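You operate a simulated robot arm through the tools that you are given. There is no shell and no other tool. Be economical: measure what you need, move in short steps, check, and stop when the job is done.

The job below is to be done with a simulated two-armed robot. You get a single attempt, and the scene is never put back.

TASK
Take the grey lump and leave it on the middle shelf of the steel rack. Put the orange-banded ring on the fitting bench top away in the black tray. Open the door. The order is free.

The check looks at the end state, three seconds after you hand in, the way a careful person would. Anything else that was tipped, shoved, dropped, spilled or broken makes it a failure.

THE ROBOT
Two 7-joint arms with two-finger parallel grippers on one trunk, on a base that drives. Base frame: it is fixed to the floor where the robot stands at the start and does not move with it; the origin is under the middle of the robot, x ahead of it, y to its left, z up. Lengths are in m, angles in degrees, forces in N, time in s.
The left shoulder is at the start at [0.02, 0.113, 1.222], the right one opposite. With the tool pointing down near the work surface each hand reaches from about 0.1 to 0.3 m from the robot's upright axis, wherever it stands, measured 20 degrees to its own side. Places, roughly: black tray (28x14 cm) [5.02, -0.22, 0.88]; door [4, 4, 1]; grey lump (4x4x3 cm) [3.6, 0.1, 0.5]; middle shelf of the steel rack [1.8, -1.8, 0.4]; orange-banded ring (6x6x2 cm) [3.5, 0.6, 0.9]. Payload 1.57 kg a hand.
The TCP of each hand is the grasp point between the finger pads, 0.03 m short of the fingertips. In the tool frame z runs along the fingers and y along their closing line. The gripper opens to 0.08 m. The fingers are 0.017 m wide and 0.012 m thick; the gripper's body (0.04 by 0.082 m) begins 0.08 m behind the TCP.
Orientation is that of the tool frame in the base frame, as a unit quaternion [x, y, z, w]. With the fingers straight down and closing along the base's y, the tool's x points along the base's -x, its y along +y and its z along -z.

THE INTERFACE
- The arms move only by the tool jog_arm. It takes "left_moves", "right_moves" or both (then of equal length, played together; a hand with none holds still); each is a list of rows, each a list of 7 numbers: the shift along the tool's x, y, z in m, then the turn, a rotation vector about the tool's x, y, z in degrees, then the finger opening in m, from 0 to 0.08. In form: [[dx, dy, dz, ax, ay, az, grip], ...]. A call has 1 to 10 rows; each row is the pose to reach, as a shift and turn from the pose commanded when the call began, along the tool's axes at that moment. Rows are played at 5 a second. More than 0.05 m and 8.6 degrees between two rows, or a gripper value outside its range, and nothing of the call is played. A pose out of reach is approached as far as the arm can. The call stops where the force on the tool passes 40 N (or 10 N more than at its start, if that is more) or the arm is blocked; 0.2 s more then pass. Each finger travels about 0.045 m/s and halts on what it meets, pressing with about 24 N; the grip force reading is that of the motor and also rises with nothing between the fingers. The clock runs only during rows and for 0.2 s after the last one: add rows that repeat a pose to give the fingers time. It gives the time, the measured TCP pose, the force on the tool (base axes), the opening and the grip force at its end, in the units of the frame above (readings bear some noise), with the torque about the TCP (base axes, N m) and any sound that the robot's microphone picked up, and new pictures: "pictures" is both (left out), scene, wrist or none (wrist: the cameras of the hands that moved).
- Cameras (640 x 400 px; columns grow to the right, rows downward): "scene" is now at [0.0894, 0.0063, 1.3536]; the picture's right is [0.01, -1.00, 0.00], its down [-0.57, -0.01, -0.82] and it looks along [0.82, 0.01, -0.57] (base axes); focal length 278 px, centre (320, 200). "left" rides on the left gripper at [0.072, 0.007, -0.122] in its tool frame; the picture's right is [-0.09, 1.00, 0.00], its down [-0.84, -0.08, -0.54] and it looks along [-0.54, -0.05, 0.84] (tool axes); focal length 238 px, centre (320, 200). "right" rides on the right gripper at [0.072, -0.007, -0.122] in its tool frame; the picture's right is [0.09, 1.00, 0.00], its down [-0.84, 0.08, -0.54] and it looks along [-0.54, 0.05, 0.84] (tool axes); focal length 238 px, centre (320, 200). There is no depth. A picture from a camera that has moved, and an enlarged one, comes with that camera's place and axes in the base frame and with its lens. The place of the scene camera against the robot may be out by one fixed shift of up to 0.018 m in any direction.
- lift_body(by): slides the trunk up (or, below 0, down) by that many m; the arms and the scene camera ride with it, the base frame stays. It gives what a move gives, with no picture.
- drive_base(legs): drives the robot by 1 to 6 legs, each [ahead, left, turn to the left] in m, m and degrees, along the robot's own axes; the way and the turn of a leg run together, so that a leg with both is an arc; at most 1.5 m and 180 degrees a leg. The arms and the cameras ride along, it lands a little off, and it stops where it bumps. It gives what a move gives, and a new picture of the scene camera.
- head_to(pan, tilt): turns the head with the scene camera to pan (to the left, within 80 degrees either way) and tilt (down, from -29 to 69), counted from straight ahead of the robot. It gives what a move gives, and a new picture of the scene camera.
- inspect(camera, box): a new picture of the part [left, top, right, bottom] of that camera's present view, enlarged. No time passes.
- job_done(): hands the job in; it is judged then, once.

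Go step by step. Nothing tells you exact positions but the pictures and the camera data: compare them with the known pose of the tool, close in by small moves and look again before you grip or let go. The budget is 165 turns and 260 pictures, counting those below and the enlarged ones. Unless the task says otherwise, let go and move clear before handing in, and close with one line.

The tools are called after "Request:" as name(argument=value, ...) on one line, values as JSON. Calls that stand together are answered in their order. jog_arm: Moves the arms, as the interface text tells. Its arguments: {"type":"object","properties":{"left_moves":{"type":"array","items":{"type":"array","items":{"type":"number"}}},"right_moves":{"type":"array","items":{"type":"array","items":{"type":"number"}}},"pictures":{"type":"string","enum":["both","scene","wrist","none"]}},"required":[]} The other tools are called the same way: lift_body (by) slides the trunk up or down; drive_base (legs) drives the base; head_to (pan, tilt) turns the head that bears the scene camera; inspect (camera, box) takes an enlarged picture of a part of a camera's view; job_done () hands the job in.

At the start:

```text
t: 0.0
left_eef_pos: [0.4925, 0.2586, 0.7466]
left_orientation: [0.0, 1.0, 0.0, 0.0]
left_force: [0.3, -0.1, 0.7]
left_ft_torque: [0.0, -0.01, 0.02]
left_grip_width: 0.0799
left_grasp_force: 0.0
right_eef_pos: [0.4418, -0.1377, 0.7735]
right_orientation: [0.0, 1.0, 0.0, 0.0]
right_force: [0.6, 0.3, 0.2]
right_ft_torque: [0.02, 0.01, -0.02]
right_grip_width: 0.08
right_grasp_force: 0.0
trunk travel left (down, up): [-0.275, 0.295]
robot x, y, heading: [0.0009, 0.0015, -0.0]
head pan, tilt: [0.6, 34.5]
```

scene: 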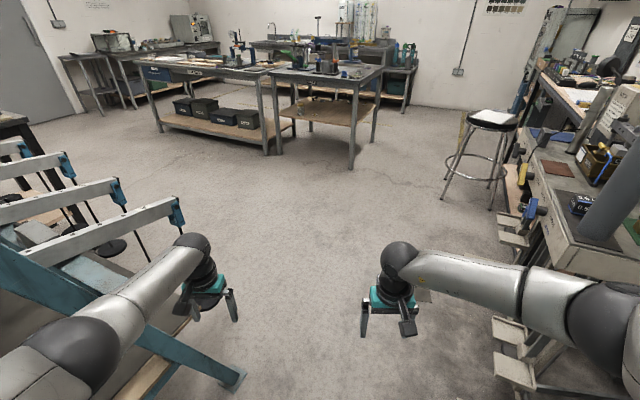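
right: 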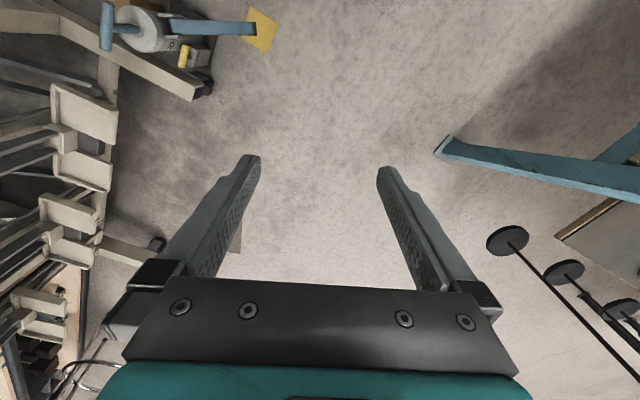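
left: 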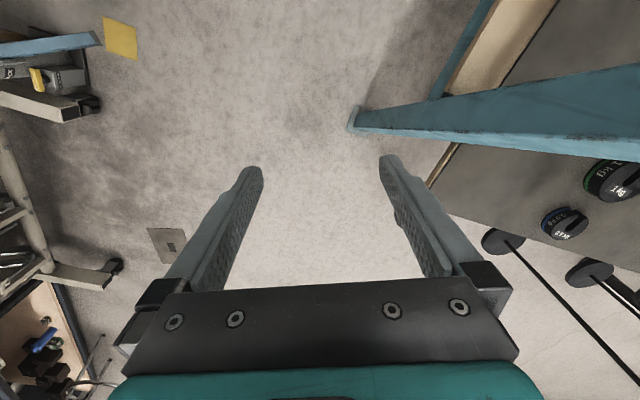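

I see a workshop with two benches ahead, a door far left and clutter on the right. I'll look around with the head level first.

Request:
head_to(pan=0, tilt=15)

Request:
head_to(pan=50, tilt=15)

Request:
head_to(pan=-50, tilt=30)

```text
t: 0.8
left_eef_pos: [0.4923, 0.2583, 0.7463]
left_orientation: [0.0, 1.0, 0.001, -0.001]
left_force: [-0.1, 0.3, 0.2]
left_ft_torque: [0.02, 0.01, 0.0]
left_grip_width: 0.0801
left_grasp_force: 0.1
right_eef_pos: [0.4435, -0.1362, 0.7736]
right_orientation: [0.0, 1.0, 0.0, 0.0]
right_force: [-0.4, -0.6, -0.2]
right_ft_torque: [-0.01, 0.03, 0.01]
right_grip_width: 0.0799
right_grasp_force: 0.1
trunk travel left (down, up): [-0.275, 0.295]
robot x, y, heading: [0.0004, -0.0027, 0.1]
head pan, tilt: [0.0, 15.0]
camera scene: at [0.0944, 0.0053, 1.3847], right [0.0, -1.0, 0.0], down [-0.26, 0.0, -0.97], along [0.97, 0.0, -0.26], focal length 278 px, centre (320, 200)
```

scene: 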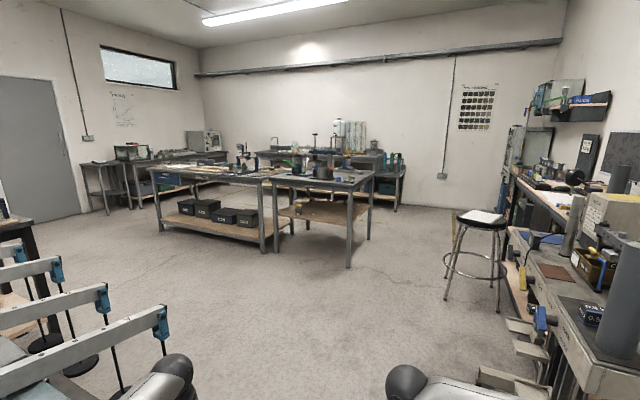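

```text
t: 2.0
left_eef_pos: [0.4923, 0.2594, 0.7467]
left_orientation: [0.0, 1.0, -0.001, 0.0]
left_force: [0.6, 0.3, 0.6]
left_ft_torque: [0.02, 0.0, 0.03]
left_grip_width: 0.0799
left_grasp_force: 0.0
right_eef_pos: [0.4428, -0.1365, 0.7742]
right_orientation: [0.0, 1.0, 0.0, 0.0]
right_force: [-0.3, 0.1, 0.1]
right_ft_torque: [0.01, 0.01, 0.0]
right_grip_width: 0.0802
right_grasp_force: 0.0
trunk travel left (down, up): [-0.275, 0.295]
robot x, y, heading: [-0.0022, 0.0019, -0.0]
head pan, tilt: [50.0, 15.0]
camera scene: at [0.0611, 0.0768, 1.3848], right [0.77, -0.64, 0.0], down [-0.17, -0.2, -0.97], along [0.62, 0.74, -0.26], focal length 278 px, centre (320, 200)
```

scene: 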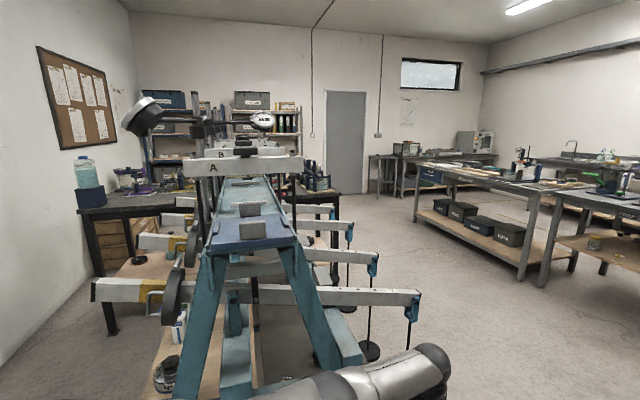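

```text
t: 3.8
left_eef_pos: [0.4924, 0.2586, 0.7463]
left_orientation: [0.0, 1.0, 0.0, 0.0]
left_force: [0.5, -0.2, -0.3]
left_ft_torque: [-0.02, -0.02, 0.02]
left_grip_width: 0.0798
left_grasp_force: 0.2
right_eef_pos: [0.4407, -0.1367, 0.7734]
right_orientation: [0.0, 1.0, 0.001, 0.0]
right_force: [0.6, 0.7, -0.3]
right_ft_torque: [0.0, 0.0, 0.02]
right_grip_width: 0.0798
right_grasp_force: 0.1
trunk travel left (down, up): [-0.275, 0.295]
robot x, y, heading: [0.0001, 0.0052, 0.0]
head pan, tilt: [-50.0, 30.0]
camera scene: at [0.0592, -0.0639, 1.3606], right [-0.77, -0.64, 0.0], down [-0.32, 0.38, -0.87], along [0.56, -0.66, -0.5], focal length 278 px, centre (320, 200)
```

scene: 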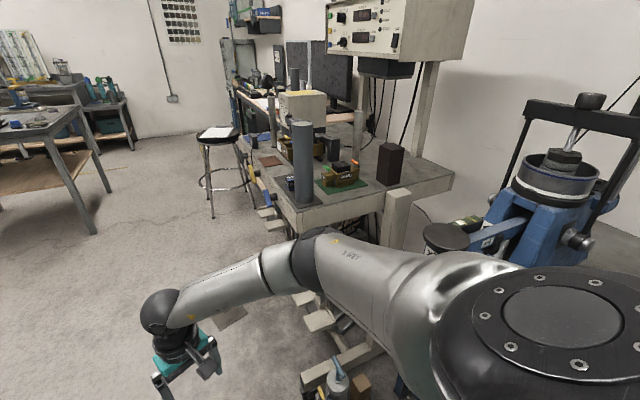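

The benches stand ahead with the ring, the lump and the tray; the door is in the far left wall and the rack is somewhere right. I pull the left hand in and then drive forward along the clear aisle.

Request:
jog_arm(left_moves=[[0, -0.05, 0, 0, 0, 0, 0.08], [0, -0.1, 0, 0, 0, 0, 0.08]], pictures="none")

Request:
drive_base(legs=[[1.2, -0.1, 0]])

Request:
head_to(pan=-60, tilt=30)

Request:
head_to(pan=0, tilt=25)

```text
t: 4.4
left_eef_pos: [0.492, 0.1598, 0.7473]
left_orientation: [0.0, 1.0, 0.0, -0.001]
left_force: [0.0, -0.6, 0.0]
left_ft_torque: [-0.01, 0.01, 0.0]
left_grip_width: 0.08
left_grasp_force: 0.0
right_eef_pos: [0.4427, -0.1375, 0.7735]
right_orientation: [0.0, 1.0, -0.001, 0.0]
right_force: [0.3, 0.6, 0.1]
right_ft_torque: [0.01, 0.02, 0.0]
right_grip_width: 0.08
right_grasp_force: 0.1
trunk travel left (down, up): [-0.275, 0.295]
robot x, y, heading: [0.0024, 0.0007, -0.0]
head pan, tilt: [-50.0, 30.0]
```

```text
t: 10.5
left_eef_pos: [1.706, 0.0219, 0.7465]
left_orientation: [0.018, 1.0, 0.001, 0.0]
left_force: [0.0, -0.6, 0.5]
left_ft_torque: [-0.02, 0.0, -0.03]
left_grip_width: 0.08
left_grasp_force: 0.2
right_eef_pos: [1.6451, -0.2725, 0.7732]
right_orientation: [0.017, 1.0, 0.0, 0.0]
right_force: [-0.6, 0.0, 0.3]
right_ft_torque: [0.0, -0.01, 0.01]
right_grip_width: 0.08
right_grasp_force: 0.1
trunk travel left (down, up): [-0.275, 0.295]
robot x, y, heading: [1.2064, -0.1231, -1.9]
head pan, tilt: [-50.0, 30.0]
camera scene: at [1.2655, -0.1883, 1.3606], right [-0.79, -0.62, 0.0], down [-0.31, 0.39, -0.87], along [0.53, -0.68, -0.5], focal length 278 px, centre (320, 200)
```

scene: 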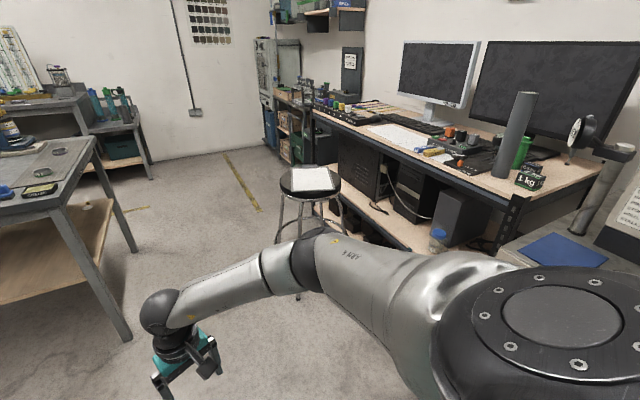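

```text
t: 11.2
left_eef_pos: [1.7055, 0.0204, 0.7479]
left_orientation: [0.017, 1.0, -0.001, 0.0]
left_force: [0.2, 0.1, -0.9]
left_ft_torque: [0.0, 0.02, -0.01]
left_grip_width: 0.0799
left_grasp_force: 0.1
right_eef_pos: [1.6448, -0.2734, 0.7718]
right_orientation: [0.017, 1.0, 0.0, 0.0]
right_force: [-0.4, 0.8, 0.1]
right_ft_torque: [-0.03, -0.01, -0.01]
right_grip_width: 0.0802
right_grasp_force: 0.1
trunk travel left (down, up): [-0.275, 0.295]
robot x, y, heading: [1.2103, -0.1241, -2.1]
head pan, tilt: [-60.0, 30.0]
camera scene: at [1.2521, -0.1968, 1.3606], right [-0.88, -0.47, 0.0], down [-0.23, 0.44, -0.87], along [0.41, -0.76, -0.5], focal length 278 px, centre (320, 200)
```

scene: 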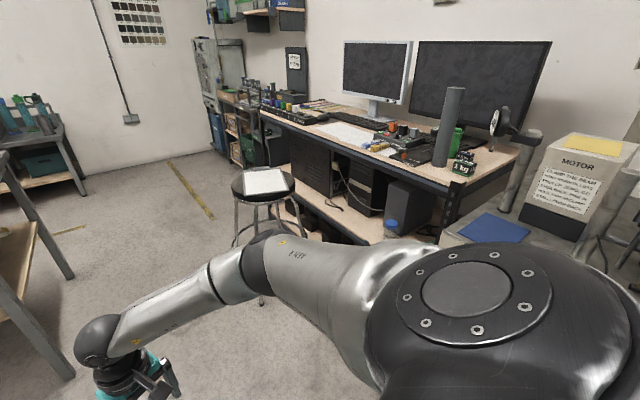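

```text
t: 12.5
left_eef_pos: [1.7064, 0.0203, 0.7469]
left_orientation: [0.017, 1.0, 0.0, 0.001]
left_force: [-1.1, -0.5, -0.9]
left_ft_torque: [-0.04, -0.04, 0.02]
left_grip_width: 0.0799
left_grasp_force: 0.1
right_eef_pos: [1.6468, -0.2733, 0.7727]
right_orientation: [0.017, 1.0, 0.001, 0.0]
right_force: [-0.2, -0.1, -0.5]
right_ft_torque: [0.02, -0.02, -0.02]
right_grip_width: 0.0804
right_grasp_force: 0.2
trunk travel left (down, up): [-0.275, 0.295]
robot x, y, heading: [1.2111, -0.1216, -2.0]
head pan, tilt: [0.0, 25.0]
camera scene: at [1.3017, -0.1203, 1.3685], right [-0.04, -1.0, 0.0], down [-0.42, 0.02, -0.91], along [0.91, -0.03, -0.42], focal length 278 px, centre (320, 200)
```

scene: 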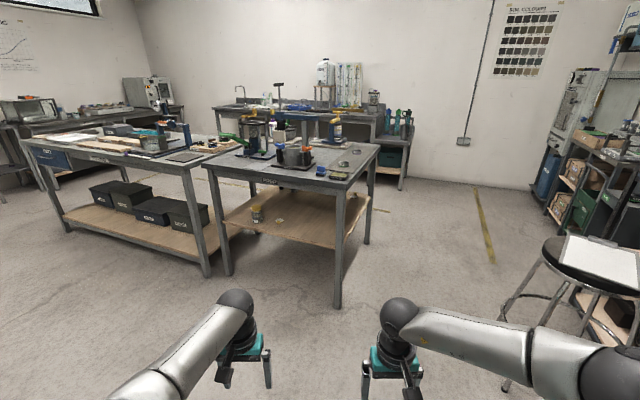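

The second bench has a lower wooden shelf with a small pot. I'll check the direction of the steel rack and enlarge the benches.

Request:
inspect(camera="scene", box=[180, 110, 400, 240])

Request:
head_to(pan=-78, tilt=25)

```text
2.91 times, centred on (290, 175) of scene
camera zoom: at [1.3017, -0.1203, 1.3685], right [-0.04, -1.0, 0.0], down [-0.42, 0.02, -0.91], along [0.91, -0.03, -0.42], focal length 808 px, centre (407, 273)
```

zoom: 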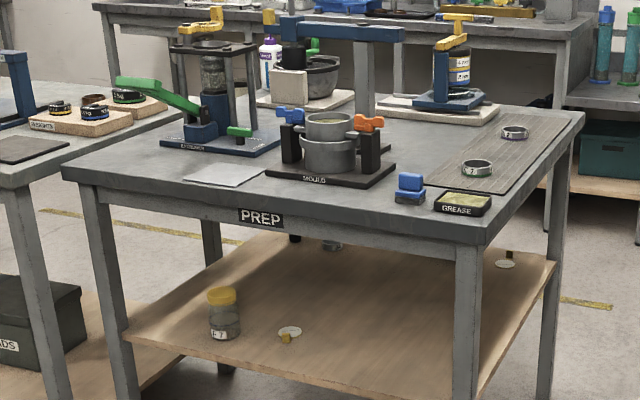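

```text
t: 14.1
left_eef_pos: [1.7071, 0.0203, 0.7472]
left_orientation: [0.017, 1.0, 0.001, 0.0]
left_force: [-0.8, -0.2, 0.2]
left_ft_torque: [0.02, -0.05, 0.03]
left_grip_width: 0.0803
left_grasp_force: 0.1
right_eef_pos: [1.6456, -0.2737, 0.7735]
right_orientation: [0.017, 1.0, 0.0, 0.0]
right_force: [-0.8, -0.3, 0.2]
right_ft_torque: [0.0, 0.0, 0.0]
right_grip_width: 0.08
right_grasp_force: 0.1
trunk travel left (down, up): [-0.275, 0.295]
robot x, y, heading: [1.2073, -0.1202, -1.9]
head pan, tilt: [-78.0, 25.0]
camera scene: at [1.2257, -0.2077, 1.3685], right [-0.98, -0.17, 0.0], down [-0.07, 0.42, -0.91], along [0.16, -0.89, -0.42], focal length 278 px, centre (320, 200)
```

scene: 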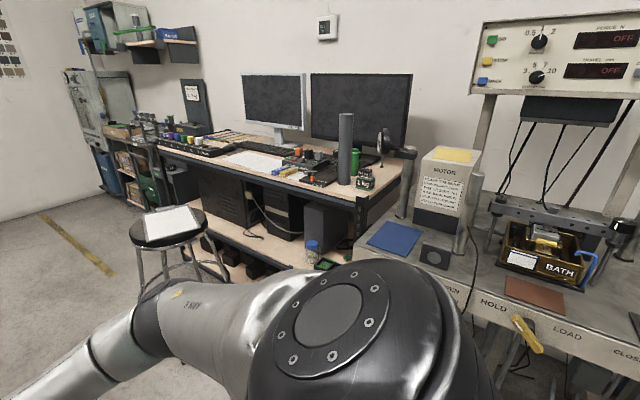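

The direction of the rack points at the boltless steel desk with the computers. I enlarge it.

Request:
inspect(camera="scene", box=[130, 120, 400, 290])

Request:
inspect(camera="scene", box=[60, 60, 220, 220])

```text
2.35 times, centred on (265, 205) of scene
camera zoom: at [1.2257, -0.2077, 1.3685], right [-0.98, -0.17, 0.0], down [-0.07, 0.42, -0.91], along [0.16, -0.89, -0.42], focal length 654 px, centre (449, 188)
```

zoom: 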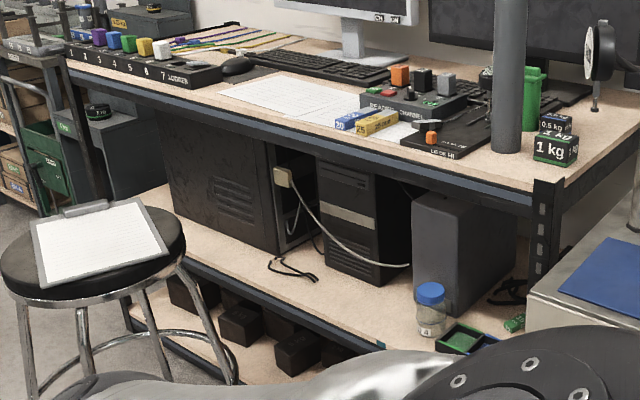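

```text
2.50 times, centred on (140, 140) of scene
camera zoom: at [1.2257, -0.2077, 1.3685], right [-0.98, -0.17, 0.0], down [-0.07, 0.42, -0.91], along [0.16, -0.89, -0.42], focal length 695 px, centre (770, 350)
```

zoom: 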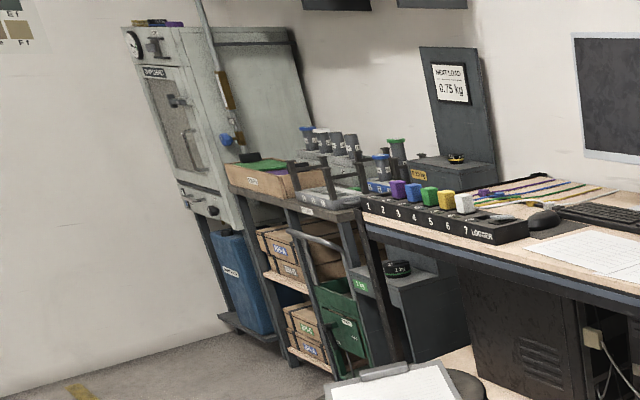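

The steel rack is the boltless frame with the computers on its middle shelf. Now I look at my own base and the lower shelves of the benches.

Request:
head_to(pan=-20, tilt=69)

Request:
head_to(pan=10, tilt=15)

Request:
inspect(camera="scene", box=[240, 60, 400, 160])

```text
t: 15.3
left_eef_pos: [1.7066, 0.0195, 0.7469]
left_orientation: [0.018, 1.0, -0.001, 0.0]
left_force: [0.3, 0.3, 0.0]
left_ft_torque: [0.0, 0.0, -0.01]
left_grip_width: 0.0798
left_grasp_force: 0.1
right_eef_pos: [1.6446, -0.273, 0.7742]
right_orientation: [0.017, 1.0, 0.001, 0.0]
right_force: [-0.5, 0.0, -0.8]
right_ft_torque: [-0.03, 0.01, 0.04]
right_grip_width: 0.0801
right_grasp_force: 0.0
trunk travel left (down, up): [-0.275, 0.295]
robot x, y, heading: [1.2065, -0.1235, -2.0]
head pan, tilt: [-20.0, 68.8]
camera scene: at [1.2615, -0.138, 1.3091], right [-0.38, -0.93, 0.0], down [-0.86, 0.35, -0.36], along [0.34, -0.14, -0.93], focal length 278 px, centre (320, 200)
```

scene: 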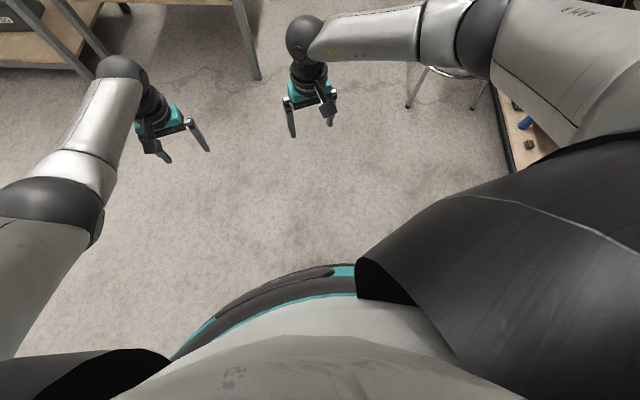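

```text
t: 16.6
left_eef_pos: [1.7064, 0.0206, 0.7469]
left_orientation: [0.017, 1.0, 0.0, -0.001]
left_force: [-0.4, -0.1, 0.4]
left_ft_torque: [0.02, -0.01, 0.0]
left_grip_width: 0.0797
left_grasp_force: 0.0
right_eef_pos: [1.6453, -0.2739, 0.772]
right_orientation: [0.017, 1.0, 0.0, 0.0]
right_force: [-0.1, 0.3, -0.8]
right_ft_torque: [0.0, 0.01, 0.03]
right_grip_width: 0.0801
right_grasp_force: 0.0
trunk travel left (down, up): [-0.275, 0.295]
robot x, y, heading: [1.2125, -0.1244, -2.1]
head pan, tilt: [10.0, 15.0]
camera scene: at [1.3022, -0.104, 1.3847], right [0.14, -0.99, 0.0], down [-0.26, -0.04, -0.97], along [0.96, 0.13, -0.26], focal length 278 px, centre (320, 200)
```

scene: 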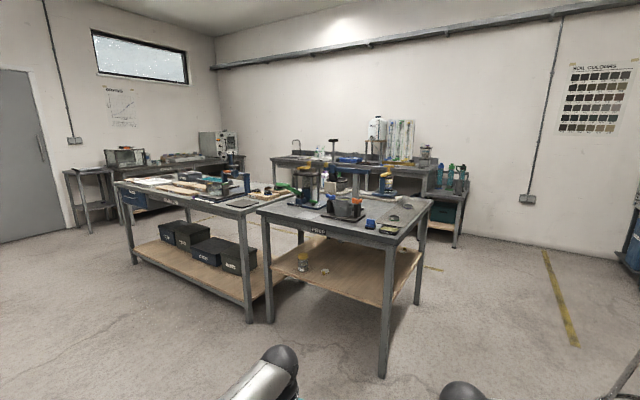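

```text
4.00 times, centred on (320, 110) of scene
camera zoom: at [1.3022, -0.104, 1.3847], right [0.14, -0.99, 0.0], down [-0.26, -0.04, -0.97], along [0.96, 0.13, -0.26], focal length 1112 px, centre (320, 560)
```

zoom: 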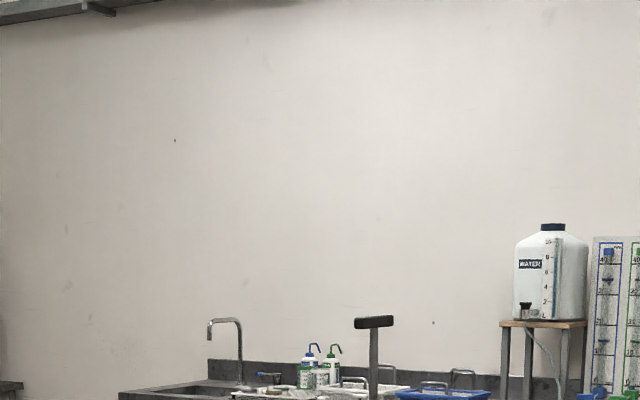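

The benches and room are rotated about 24° to the right relative to my frame, and there's an aisle behind the benches. I raise the trunk, turn to align with them and look.

Request:
lift_body(by=0.28)

Request:
drive_base(legs=[[0, 0, -22.3]])

```text
t: 19.4
left_eef_pos: [1.7071, 0.0203, 1.026]
left_orientation: [0.017, 1.0, -0.001, 0.0]
left_force: [0.3, -0.4, -0.3]
left_ft_torque: [0.02, 0.0, 0.0]
left_grip_width: 0.0802
left_grasp_force: 0.0
right_eef_pos: [1.6455, -0.2738, 1.0527]
right_orientation: [0.018, 1.0, 0.0, -0.001]
right_force: [0.9, -0.3, 0.5]
right_ft_torque: [0.01, -0.01, 0.01]
right_grip_width: 0.0803
right_grasp_force: 0.0
trunk travel left (down, up): [-0.555, 0.015]
robot x, y, heading: [1.2074, -0.1226, -2.2]
head pan, tilt: [10.0, 15.0]
```

```text
t: 21.0
left_eef_pos: [1.723, -0.1804, 1.0274]
left_orientation: [0.212, 0.977, 0.0, -0.001]
left_force: [-0.2, 0.7, 0.0]
left_ft_torque: [0.01, 0.01, 0.02]
left_grip_width: 0.0799
left_grasp_force: 0.0
right_eef_pos: [1.5543, -0.4293, 1.0515]
right_orientation: [0.213, 0.977, 0.0, 0.0]
right_force: [1.4, 0.0, -0.1]
right_ft_torque: [-0.01, 0.02, -0.01]
right_grip_width: 0.0798
right_grasp_force: 0.0
trunk travel left (down, up): [-0.555, 0.015]
robot x, y, heading: [1.2091, -0.1231, -24.7]
head pan, tilt: [10.0, 15.0]
camera scene: at [1.299, -0.1444, 1.6648], right [-0.25, -0.97, 0.0], down [-0.25, 0.07, -0.97], along [0.94, -0.24, -0.26], focal length 278 px, centre (320, 200)
```

scene: 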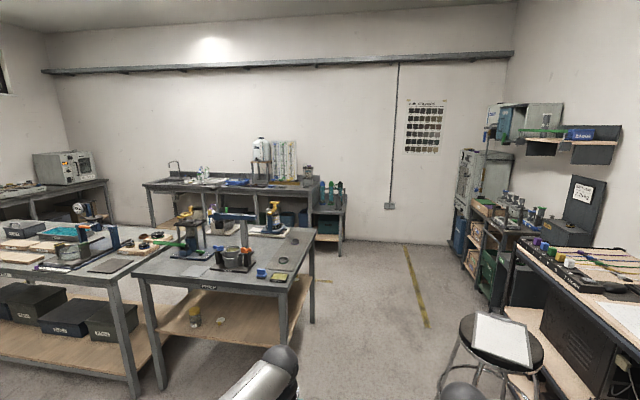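

The lane between bench and stool is clear straight ahead. I drive down it and look left into the aisle behind the benches.

Request:
drive_base(legs=[[1.4, -0.02, 0]])

Request:
head_to(pan=45, tilt=30)

```text
t: 28.1
left_eef_pos: [3.0177, -0.8048, 1.0278]
left_orientation: [0.216, 0.976, -0.001, 0.0]
left_force: [0.3, -0.1, 0.0]
left_ft_torque: [0.03, 0.02, 0.02]
left_grip_width: 0.08
left_grasp_force: 0.0
right_eef_pos: [2.8457, -1.0508, 1.0524]
right_orientation: [0.215, 0.977, 0.0, 0.001]
right_force: [1.6, 0.1, -0.9]
right_ft_torque: [-0.03, -0.03, 0.05]
right_grip_width: 0.0803
right_grasp_force: 0.1
trunk travel left (down, up): [-0.555, 0.015]
robot x, y, heading: [2.5027, -0.7406, -25.0]
head pan, tilt: [10.0, 15.0]
camera scene: at [2.5933, -0.764, 1.6648], right [-0.26, -0.97, 0.0], down [-0.25, 0.07, -0.97], along [0.93, -0.25, -0.26], focal length 278 px, centre (320, 200)
```

scene: 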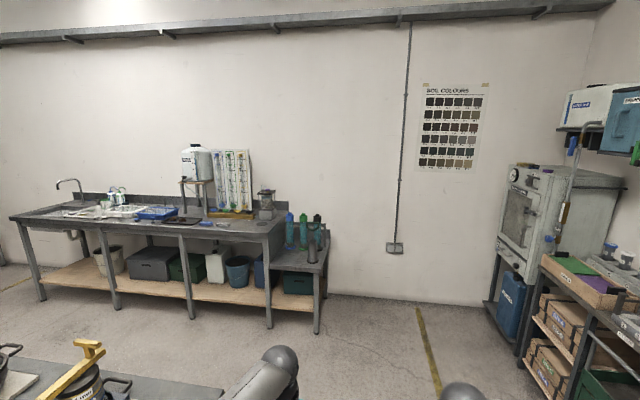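

```text
t: 29.1
left_eef_pos: [3.0159, -0.8034, 1.0265]
left_orientation: [0.217, 0.976, 0.0, 0.0]
left_force: [-0.5, -0.8, -0.1]
left_ft_torque: [0.03, -0.03, 0.03]
left_grip_width: 0.0801
left_grasp_force: 0.0
right_eef_pos: [2.845, -1.0505, 1.0529]
right_orientation: [0.216, 0.976, 0.0, 0.0]
right_force: [0.7, -0.8, 0.1]
right_ft_torque: [-0.02, -0.02, 0.0]
right_grip_width: 0.0799
right_grasp_force: 0.0
trunk travel left (down, up): [-0.555, 0.015]
robot x, y, heading: [2.5013, -0.7424, -24.8]
head pan, tilt: [45.0, 30.0]
camera scene: at [2.5879, -0.7089, 1.6406], right [0.34, -0.94, 0.0], down [-0.47, -0.17, -0.87], along [0.81, 0.3, -0.5], focal length 278 px, centre (320, 200)
```

scene: 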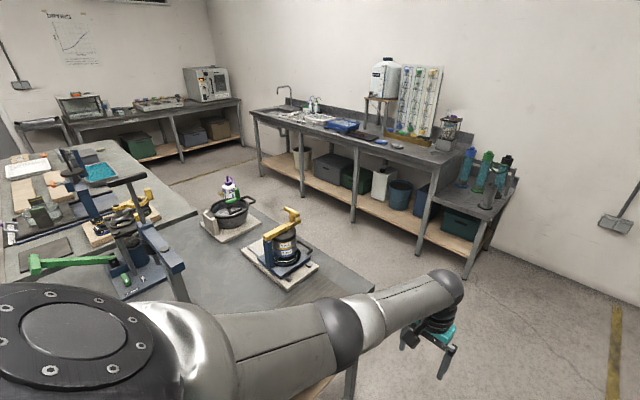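

The aisle behind the benches is about 1.3 m wide and empty. I drive to its mouth, turn left and look along it.

Request:
drive_base(legs=[[1.28, 0, 0], [0, 0, 90]])

Request:
head_to(pan=45, tilt=30)

Request:
head_to(pan=-30, tilt=30)

```text
t: 39.4
left_eef_pos: [3.733, -0.7718, 1.026]
left_orientation: [-0.537, 0.843, 0.0, 0.0]
left_force: [0.2, 0.3, -0.2]
left_ft_torque: [0.0, 0.01, 0.01]
left_grip_width: 0.0798
left_grasp_force: 0.2
right_eef_pos: [3.9805, -0.9424, 1.052]
right_orientation: [-0.539, 0.843, -0.001, 0.0]
right_force: [0.1, -0.5, 0.1]
right_ft_torque: [0.03, 0.01, 0.01]
right_grip_width: 0.0801
right_grasp_force: 0.0
trunk travel left (down, up): [-0.555, 0.015]
robot x, y, heading: [3.6682, -1.287, 65.1]
head pan, tilt: [45.0, 30.0]
camera scene: at [3.6336, -1.1863, 1.6406], right [0.94, 0.34, 0.0], down [0.17, -0.47, -0.87], along [-0.3, 0.81, -0.5], focal length 278 px, centre (320, 200)
```

scene: 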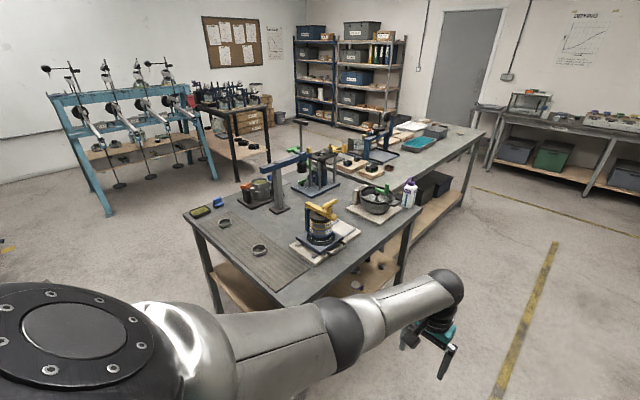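

```text
t: 40.0
left_eef_pos: [3.7307, -0.7718, 1.0266]
left_orientation: [-0.538, 0.843, -0.001, 0.0]
left_force: [0.6, 0.3, -0.6]
left_ft_torque: [-0.01, -0.04, 0.01]
left_grip_width: 0.08
left_grasp_force: 0.2
right_eef_pos: [3.979, -0.9424, 1.0534]
right_orientation: [-0.538, 0.843, 0.0, 0.0]
right_force: [0.3, -1.2, 0.1]
right_ft_torque: [-0.05, 0.0, -0.04]
right_grip_width: 0.08
right_grasp_force: 0.2
trunk travel left (down, up): [-0.555, 0.015]
robot x, y, heading: [3.6705, -1.2887, 65.0]
head pan, tilt: [45.0, 30.0]
camera scene: at [3.6337, -1.1863, 1.6406], right [0.94, 0.34, 0.0], down [0.17, -0.47, -0.87], along [-0.3, 0.81, -0.5], focal length 278 px, centre (320, 200)
```

scene: 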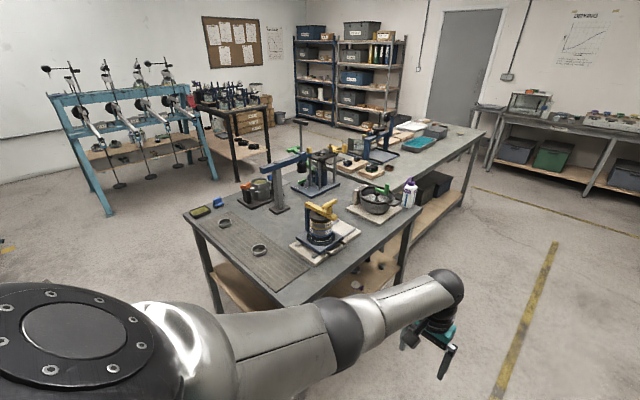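

```text
t: 41.5
left_eef_pos: [3.7328, -0.772, 1.0266]
left_orientation: [-0.538, 0.843, 0.0, -0.001]
left_force: [-0.2, 0.0, -0.2]
left_ft_torque: [0.01, -0.06, -0.02]
left_grip_width: 0.0802
left_grasp_force: 0.1
right_eef_pos: [3.9808, -0.943, 1.0523]
right_orientation: [-0.538, 0.843, -0.001, 0.0]
right_force: [0.1, 0.4, -0.2]
right_ft_torque: [-0.04, -0.03, 0.0]
right_grip_width: 0.0799
right_grasp_force: 0.1
trunk travel left (down, up): [-0.555, 0.015]
robot x, y, heading: [3.6682, -1.287, 65.3]
head pan, tilt: [-30.0, 30.0]
camera scene: at [3.7387, -1.2192, 1.6406], right [0.58, -0.82, 0.0], down [-0.41, -0.29, -0.87], along [0.71, 0.5, -0.5], focal length 278 px, centre (320, 200)
```

scene: 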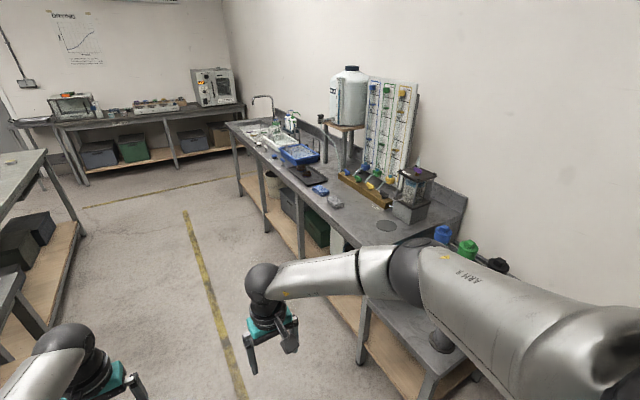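

The aisle is free. I enlarge the bench rear with the lower shelf now, and the black tray after moving closer.

Request:
inspect(camera="scene", box=[230, 100, 430, 225])

Request:
drive_base(legs=[[0.7, 0, 0]])

Request:
head_to(pan=60, tilt=30)

```text
3.20 times, centred on (330, 162) of scene
camera zoom: at [3.7387, -1.2192, 1.6406], right [0.58, -0.82, 0.0], down [-0.41, -0.29, -0.87], along [0.71, 0.5, -0.5], focal length 889 px, centre (288, 320)
```

zoom: 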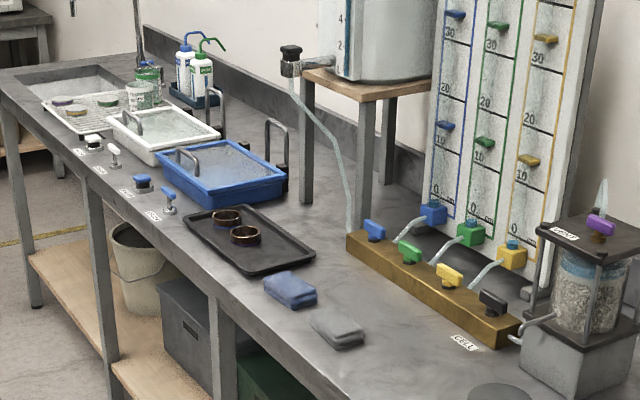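

```text
t: 45.4
left_eef_pos: [4.0227, -0.1253, 1.026]
left_orientation: [-0.542, 0.84, -0.001, 0.0]
left_force: [-0.2, -0.4, 0.4]
left_ft_torque: [-0.01, -0.03, 0.0]
left_grip_width: 0.08
left_grasp_force: 0.0
right_eef_pos: [4.2726, -0.2943, 1.0529]
right_orientation: [-0.542, 0.84, 0.0, 0.0]
right_force: [-0.5, 0.2, -0.3]
right_ft_torque: [-0.07, -0.02, -0.01]
right_grip_width: 0.08
right_grasp_force: 0.1
trunk travel left (down, up): [-0.555, 0.015]
robot x, y, heading: [3.9642, -0.6425, 65.5]
head pan, tilt: [-30.0, 30.0]
camera scene: at [4.0343, -0.5728, 1.6406], right [0.58, -0.81, 0.0], down [-0.41, -0.29, -0.87], along [0.7, 0.5, -0.5], focal length 278 px, centre (320, 200)
```

scene: 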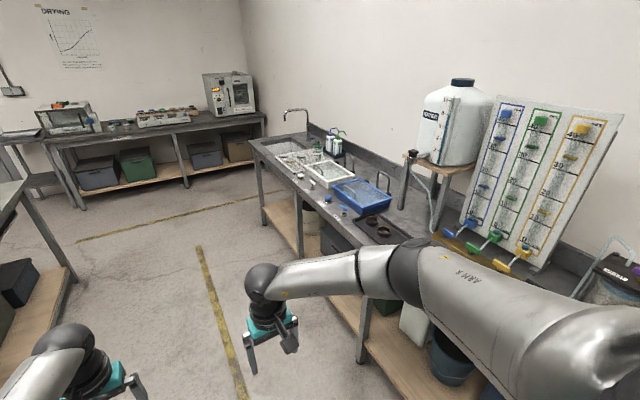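

```text
t: 47.0
left_eef_pos: [4.0231, -0.1257, 1.0263]
left_orientation: [-0.542, 0.84, 0.001, 0.0]
left_force: [0.9, -0.3, 0.2]
left_ft_torque: [0.04, 0.0, -0.04]
left_grip_width: 0.0801
left_grasp_force: 0.0
right_eef_pos: [4.2716, -0.2937, 1.0528]
right_orientation: [-0.543, 0.84, 0.0, 0.0]
right_force: [-0.3, 0.8, -0.7]
right_ft_torque: [0.02, 0.0, 0.0]
right_grip_width: 0.0798
right_grasp_force: 0.1
trunk travel left (down, up): [-0.555, 0.015]
robot x, y, heading: [3.9684, -0.643, 65.7]
head pan, tilt: [60.0, 30.0]
camera scene: at [3.908, -0.5523, 1.6406], right [0.81, 0.58, 0.0], down [0.29, -0.41, -0.87], along [-0.5, 0.7, -0.5], focal length 278 px, centre (320, 200)
```

scene: 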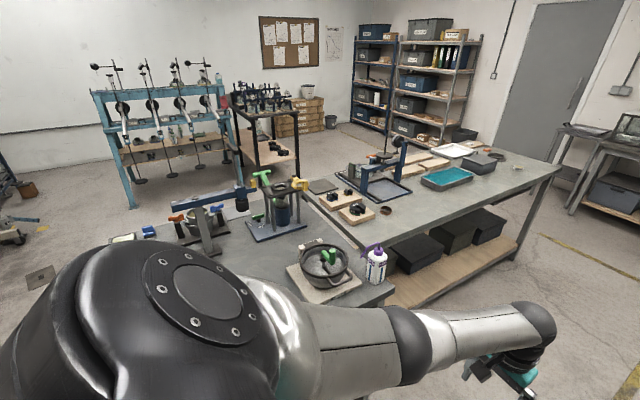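

The black tray on the wash bench already holds two rings, with room beside them. I enlarge the fitting bench to find the orange-banded ring.

Request:
inspect(camera="scene", box=[290, 130, 450, 230])

Request:
inspect(camera="scene", box=[440, 130, 560, 205])

```text
4.00 times, centred on (370, 180) of scene
camera zoom: at [3.908, -0.5523, 1.6406], right [0.81, 0.58, 0.0], down [0.29, -0.41, -0.87], along [-0.5, 0.7, -0.5], focal length 1112 px, centre (120, 280)
```

zoom: 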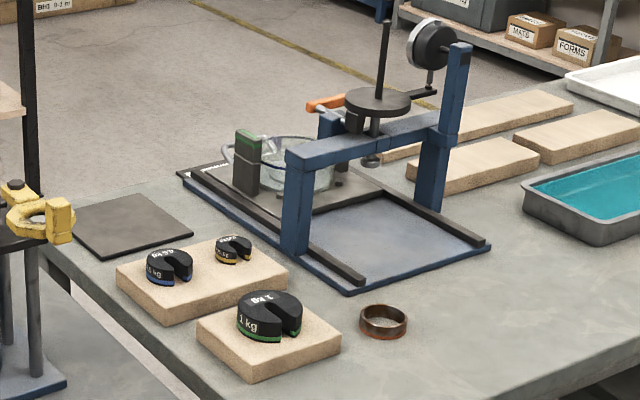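

```text
5.33 times, centred on (500, 168) of scene
camera zoom: at [3.908, -0.5523, 1.6406], right [0.81, 0.58, 0.0], down [0.29, -0.41, -0.87], along [-0.5, 0.7, -0.5], focal length 1482 px, centre (-640, 373)
```

zoom: 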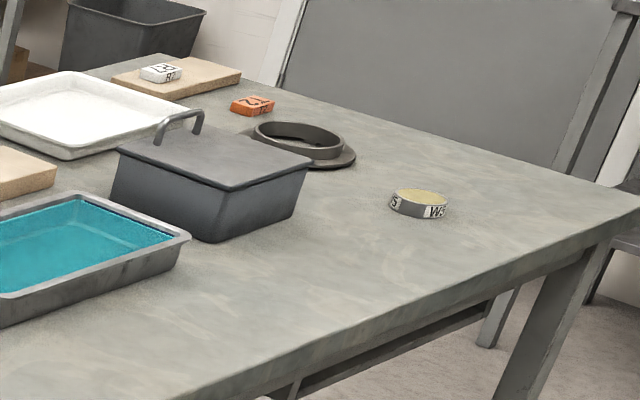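

The orange-banded ring is at about (3.50, 0.57) on the fitting bench, close to the rear edge. I drive along the aisle and turn to face it.

Request:
drive_base(legs=[[1.05, 0, 0], [0, 0, 89.6]])

Request:
head_to(pan=0, tilt=45)

```text
t: 56.3
left_eef_pos: [3.8897, 0.383, 1.0263]
left_orientation: [0.978, -0.21, 0.0, 0.001]
left_force: [-0.3, 0.0, -0.5]
left_ft_torque: [-0.05, 0.05, 0.01]
left_grip_width: 0.08
left_grasp_force: 0.0
right_eef_pos: [4.0591, 0.6333, 1.053]
right_orientation: [0.978, -0.21, 0.0, 0.0]
right_force: [-0.1, 0.0, -0.1]
right_ft_torque: [0.0, -0.01, 0.0]
right_grip_width: 0.08
right_grasp_force: 0.0
trunk travel left (down, up): [-0.555, 0.015]
robot x, y, heading: [4.4056, 0.325, 155.6]
head pan, tilt: [60.0, 30.0]
camera scene: at [4.314, 0.2835, 1.6406], right [-0.58, 0.81, 0.0], down [0.41, 0.29, -0.87], along [-0.7, -0.51, -0.5], focal length 278 px, centre (320, 200)
```

scene: 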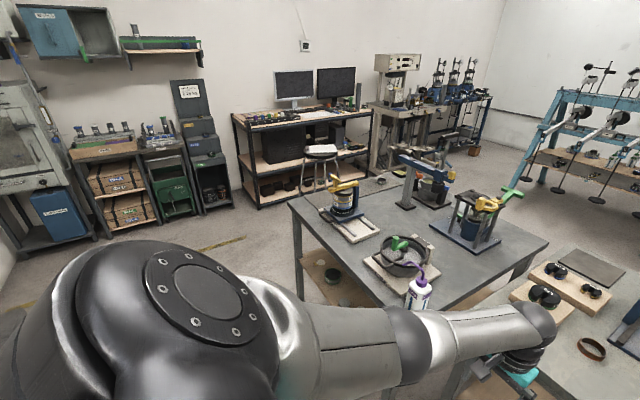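

```text
t: 57.6
left_eef_pos: [3.8909, 0.3839, 1.0262]
left_orientation: [0.978, -0.209, 0.0, 0.0]
left_force: [1.0, 0.0, 0.7]
left_ft_torque: [-0.02, -0.02, 0.02]
left_grip_width: 0.08
left_grasp_force: 0.1
right_eef_pos: [4.0592, 0.6334, 1.0537]
right_orientation: [0.978, -0.21, 0.0, 0.0]
right_force: [0.8, -0.5, 0.4]
right_ft_torque: [0.01, 0.01, 0.0]
right_grip_width: 0.0801
right_grasp_force: 0.0
trunk travel left (down, up): [-0.555, 0.015]
robot x, y, heading: [4.4077, 0.3258, 155.9]
head pan, tilt: [0.0, 45.0]
camera scene: at [4.3132, 0.3697, 1.618], right [0.41, 0.91, 0.0], down [0.65, -0.29, -0.71], along [-0.65, 0.29, -0.71], focal length 278 px, centre (320, 200)
```

scene: 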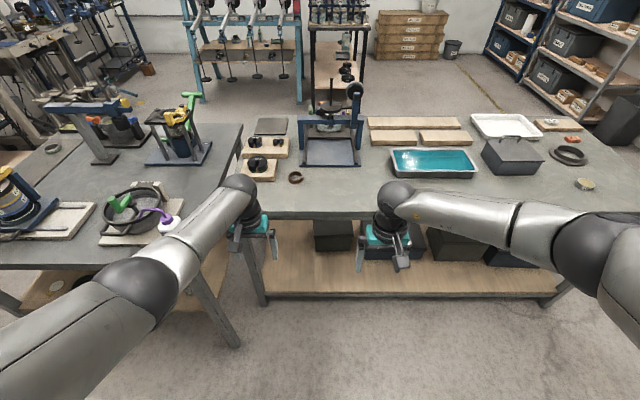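

The ring is seen left of centre at about (3.505, 0.60), 0.93 m ahead of me. I drive closer so the left hand comes near it.

Request:
drive_base(legs=[[0.36, 0, 0]])

Request:
head_to(pan=5, tilt=62)

Request:
jog_arm(left_moves=[[0, 0, 0, 0, 0, 0, 0.08]], pictures="wrist")

```text
t: 59.9
left_eef_pos: [3.5672, 0.5237, 1.0267]
left_orientation: [0.979, -0.206, 0.001, 0.0]
left_force: [-1.7, -0.2, 0.1]
left_ft_torque: [0.01, -0.02, -0.01]
left_grip_width: 0.0801
left_grasp_force: 0.1
right_eef_pos: [3.732, 0.7742, 1.0532]
right_orientation: [0.979, -0.206, 0.001, 0.001]
right_force: [0.7, 0.0, -0.4]
right_ft_torque: [0.0, -0.02, 0.02]
right_grip_width: 0.08
right_grasp_force: 0.1
trunk travel left (down, up): [-0.555, 0.015]
robot x, y, heading: [4.0826, 0.4725, 156.3]
head pan, tilt: [0.0, 45.0]
camera scene: at [3.9891, 0.5137, 1.6179], right [0.4, 0.91, 0.0], down [0.65, -0.29, -0.71], along [-0.65, 0.29, -0.71], focal length 278 px, centre (320, 200)
```

scene: 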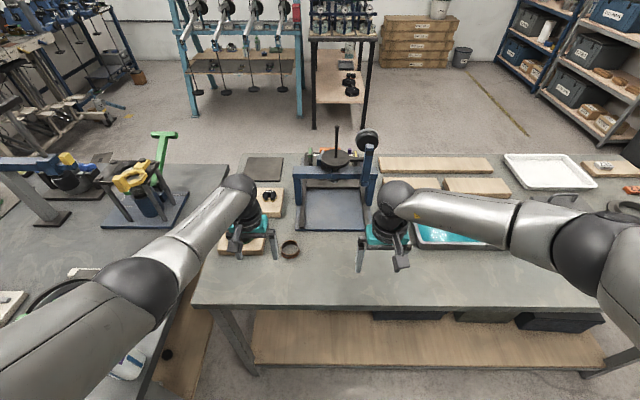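

```text
t: 60.7
left_eef_pos: [3.5679, 0.5242, 1.0272]
left_orientation: [0.978, -0.206, 0.0, 0.0]
left_force: [0.4, -0.6, 0.2]
left_ft_torque: [0.01, 0.01, -0.02]
left_grip_width: 0.0801
left_grasp_force: 0.0
right_eef_pos: [3.7334, 0.7745, 1.0521]
right_orientation: [0.978, -0.207, 0.0, 0.0]
right_force: [0.3, -0.7, 0.4]
right_ft_torque: [-0.02, -0.01, 0.0]
right_grip_width: 0.0802
right_grasp_force: 0.0
trunk travel left (down, up): [-0.555, 0.015]
robot x, y, heading: [4.0813, 0.4729, 156.2]
head pan, tilt: [5.0, 62.0]
camera scene: at [4.0034, 0.5013, 1.5963], right [0.32, 0.95, 0.0], down [0.84, -0.29, -0.47], along [-0.45, 0.15, -0.88], focal length 278 px, centre (320, 200)
```

scene: 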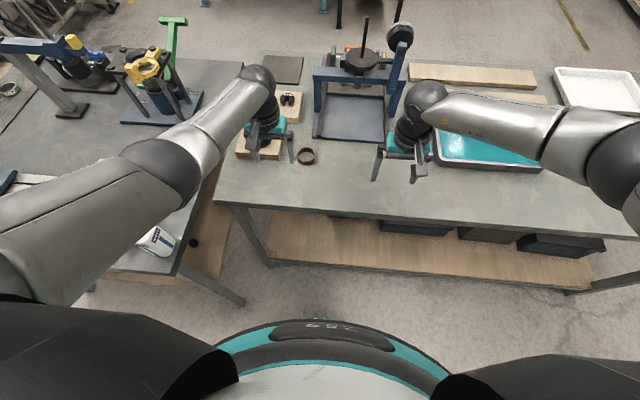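

```text
t: 61.1
left_eef_pos: [3.5672, 0.5224, 1.0264]
left_orientation: [0.978, -0.207, 0.0, 0.001]
left_force: [-0.6, 0.3, 0.8]
left_ft_torque: [-0.02, -0.03, 0.0]
left_grip_width: 0.08
left_grasp_force: 0.1
right_eef_pos: [3.7336, 0.7749, 1.0537]
right_orientation: [0.979, -0.206, 0.0, 0.0]
right_force: [-0.7, 0.0, -0.5]
right_ft_torque: [0.04, -0.01, -0.02]
right_grip_width: 0.0801
right_grasp_force: 0.0
trunk travel left (down, up): [-0.555, 0.015]
robot x, y, heading: [4.0833, 0.4696, 155.9]
head pan, tilt: [5.0, 62.0]
camera left: at [3.6312, 0.4893, 1.1498], right [-0.49, -0.87, 0.0], down [-0.73, 0.41, 0.54], along [-0.47, 0.26, -0.84], focal length 238 px, centre (320, 200)
```

left: 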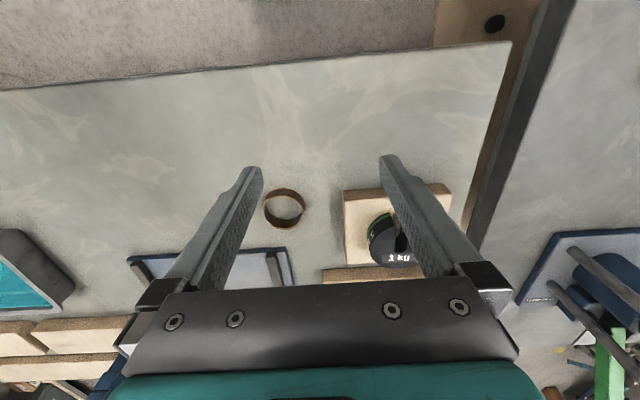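

The wrist picture puts the ring at about (3.508, 0.607). I shift over it at height and look again.

Request:
jog_arm(left_moves=[[-0.03, -0.018, 0, 0, 0, 0, 0.08], [-0.06, -0.036, 0, 0, 0, 0, 0.08], [-0.088, -0.052, 0, 0, 0, 0, 0.08], [-0.088, -0.052, 0.03, 0, 0, 0, 0.08]], pictures="wrist")

```text
t: 62.1
left_eef_pos: [3.5579, 0.5607, 1.0319]
left_orientation: [0.979, -0.206, -0.001, 0.0]
left_force: [-0.3, 0.7, 0.0]
left_ft_torque: [-0.01, -0.04, -0.01]
left_grip_width: 0.0798
left_grasp_force: 0.2
left hand out of reach, approached as far as the arm can: row 1, 2, 3, 4
right_eef_pos: [3.7332, 0.7749, 1.0535]
right_orientation: [0.979, -0.206, -0.001, 0.0]
right_force: [-0.4, 0.4, 0.6]
right_ft_torque: [0.0, 0.0, 0.01]
right_grip_width: 0.0801
right_grasp_force: 0.1
trunk travel left (down, up): [-0.555, 0.015]
robot x, y, heading: [4.0816, 0.4712, 156.3]
head pan, tilt: [5.0, 62.0]
camera left: at [3.6208, 0.5256, 1.1549], right [-0.49, -0.87, 0.0], down [-0.73, 0.41, 0.54], along [-0.47, 0.26, -0.84], focal length 238 px, centre (320, 200)
```

left: 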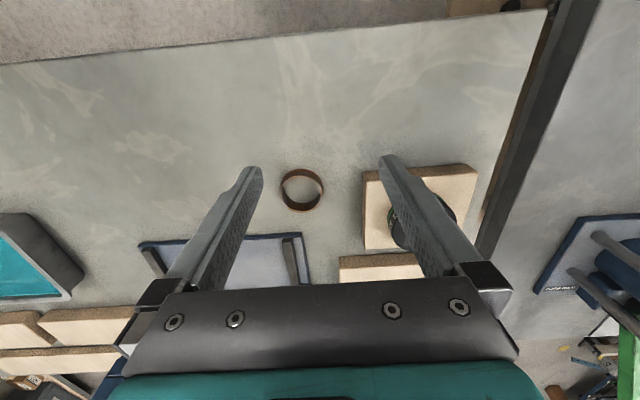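

The arm is at its reach limit, so I pull the hand back a little, drive 0.09 m closer and lower the trunk 0.1 m.

Request:
jog_arm(left_moves=[[0.05, 0, -0.02, 0, 0, 0, 0.08], [0.1, 0, -0.02, 0, 0, 0, 0.08]], pictures="none")

Request:
drive_base(legs=[[0.09, 0, 0]])

Request:
jog_arm(left_moves=[[0, 0, 0, 0, 0, 0, 0.08]], pictures="wrist")

```text
refused: row 1 steps farther than a row can; nothing moved
```

```text
t: 63.2
left_eef_pos: [3.4762, 0.5973, 1.0317]
left_orientation: [0.978, -0.206, 0.001, 0.001]
left_force: [-0.6, -0.2, -0.5]
left_ft_torque: [-0.03, -0.04, 0.0]
left_grip_width: 0.08
left_grasp_force: 0.1
right_eef_pos: [3.6515, 0.8109, 1.0527]
right_orientation: [0.978, -0.206, 0.001, 0.0]
right_force: [-0.3, 0.1, -0.2]
right_ft_torque: [-0.01, -0.04, 0.0]
right_grip_width: 0.0799
right_grasp_force: 0.1
trunk travel left (down, up): [-0.555, 0.015]
robot x, y, heading: [4.0025, 0.5038, 156.0]
head pan, tilt: [5.0, 62.0]
camera scene: at [3.9212, 0.5376, 1.5962], right [0.32, 0.95, 0.0], down [0.84, -0.29, -0.47], along [-0.44, 0.15, -0.88], focal length 278 px, centre (320, 200)
```

scene: 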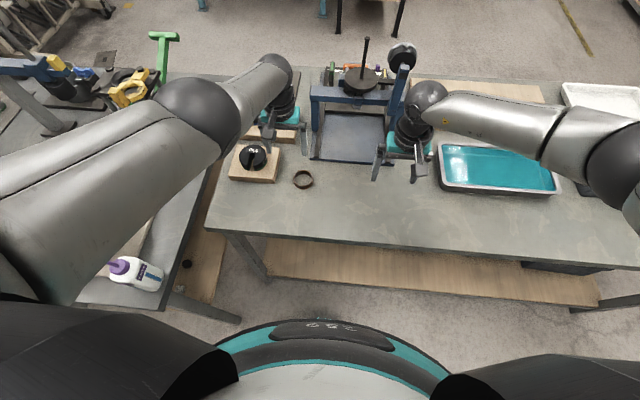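

```text
t: 63.6
left_eef_pos: [3.4753, 0.5961, 1.0321]
left_orientation: [0.978, -0.207, 0.0, 0.0]
left_force: [-1.0, -0.1, 0.1]
left_ft_torque: [-0.02, 0.01, 0.0]
left_grip_width: 0.0802
left_grasp_force: 0.0
right_eef_pos: [3.6523, 0.8115, 1.0531]
right_orientation: [0.979, -0.206, 0.0, 0.0]
right_force: [-0.1, -0.6, -0.3]
right_ft_torque: [0.01, 0.01, 0.02]
right_grip_width: 0.08
right_grasp_force: 0.2
trunk travel left (down, up): [-0.555, 0.015]
robot x, y, heading: [3.9983, 0.5075, 156.0]
head pan, tilt: [5.0, 62.0]
camera left: at [3.5397, 0.5614, 1.1548], right [-0.49, -0.87, 0.0], down [-0.73, 0.41, 0.54], along [-0.47, 0.26, -0.84], focal length 238 px, centre (320, 200)
```

left: 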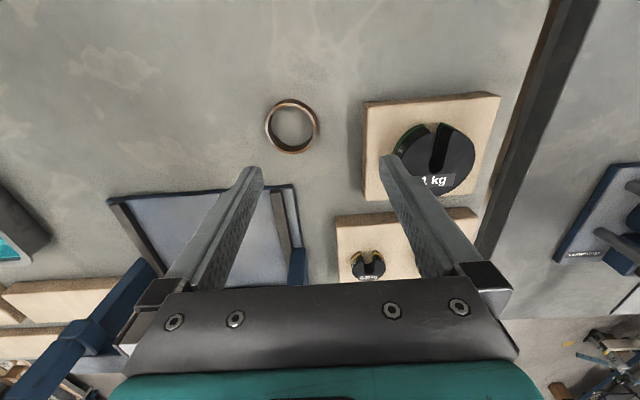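

No contact, though the hand is near the blue frame. The ring now sits ~1 cm nearer and 3 cm to the right of the hand, so I make that small correction.

Request:
jog_arm(left_moves=[[0.01, 0, 0, 0, 0, 0, 0.08]], pictures="none")

```text
t: 64.0
left_eef_pos: [3.4851, 0.5921, 1.0329]
left_orientation: [0.978, -0.207, -0.001, -0.001]
left_force: [0.0, -0.2, -0.3]
left_ft_torque: [0.02, 0.01, -0.01]
left_grip_width: 0.0801
left_grasp_force: 0.1
right_eef_pos: [3.6532, 0.8095, 1.0529]
right_orientation: [0.979, -0.206, -0.001, 0.0]
right_force: [0.0, 0.1, -0.3]
right_ft_torque: [0.01, 0.05, -0.02]
right_grip_width: 0.0798
right_grasp_force: 0.0
trunk travel left (down, up): [-0.555, 0.015]
robot x, y, heading: [4.0033, 0.5105, 156.0]
head pan, tilt: [5.0, 62.0]
```

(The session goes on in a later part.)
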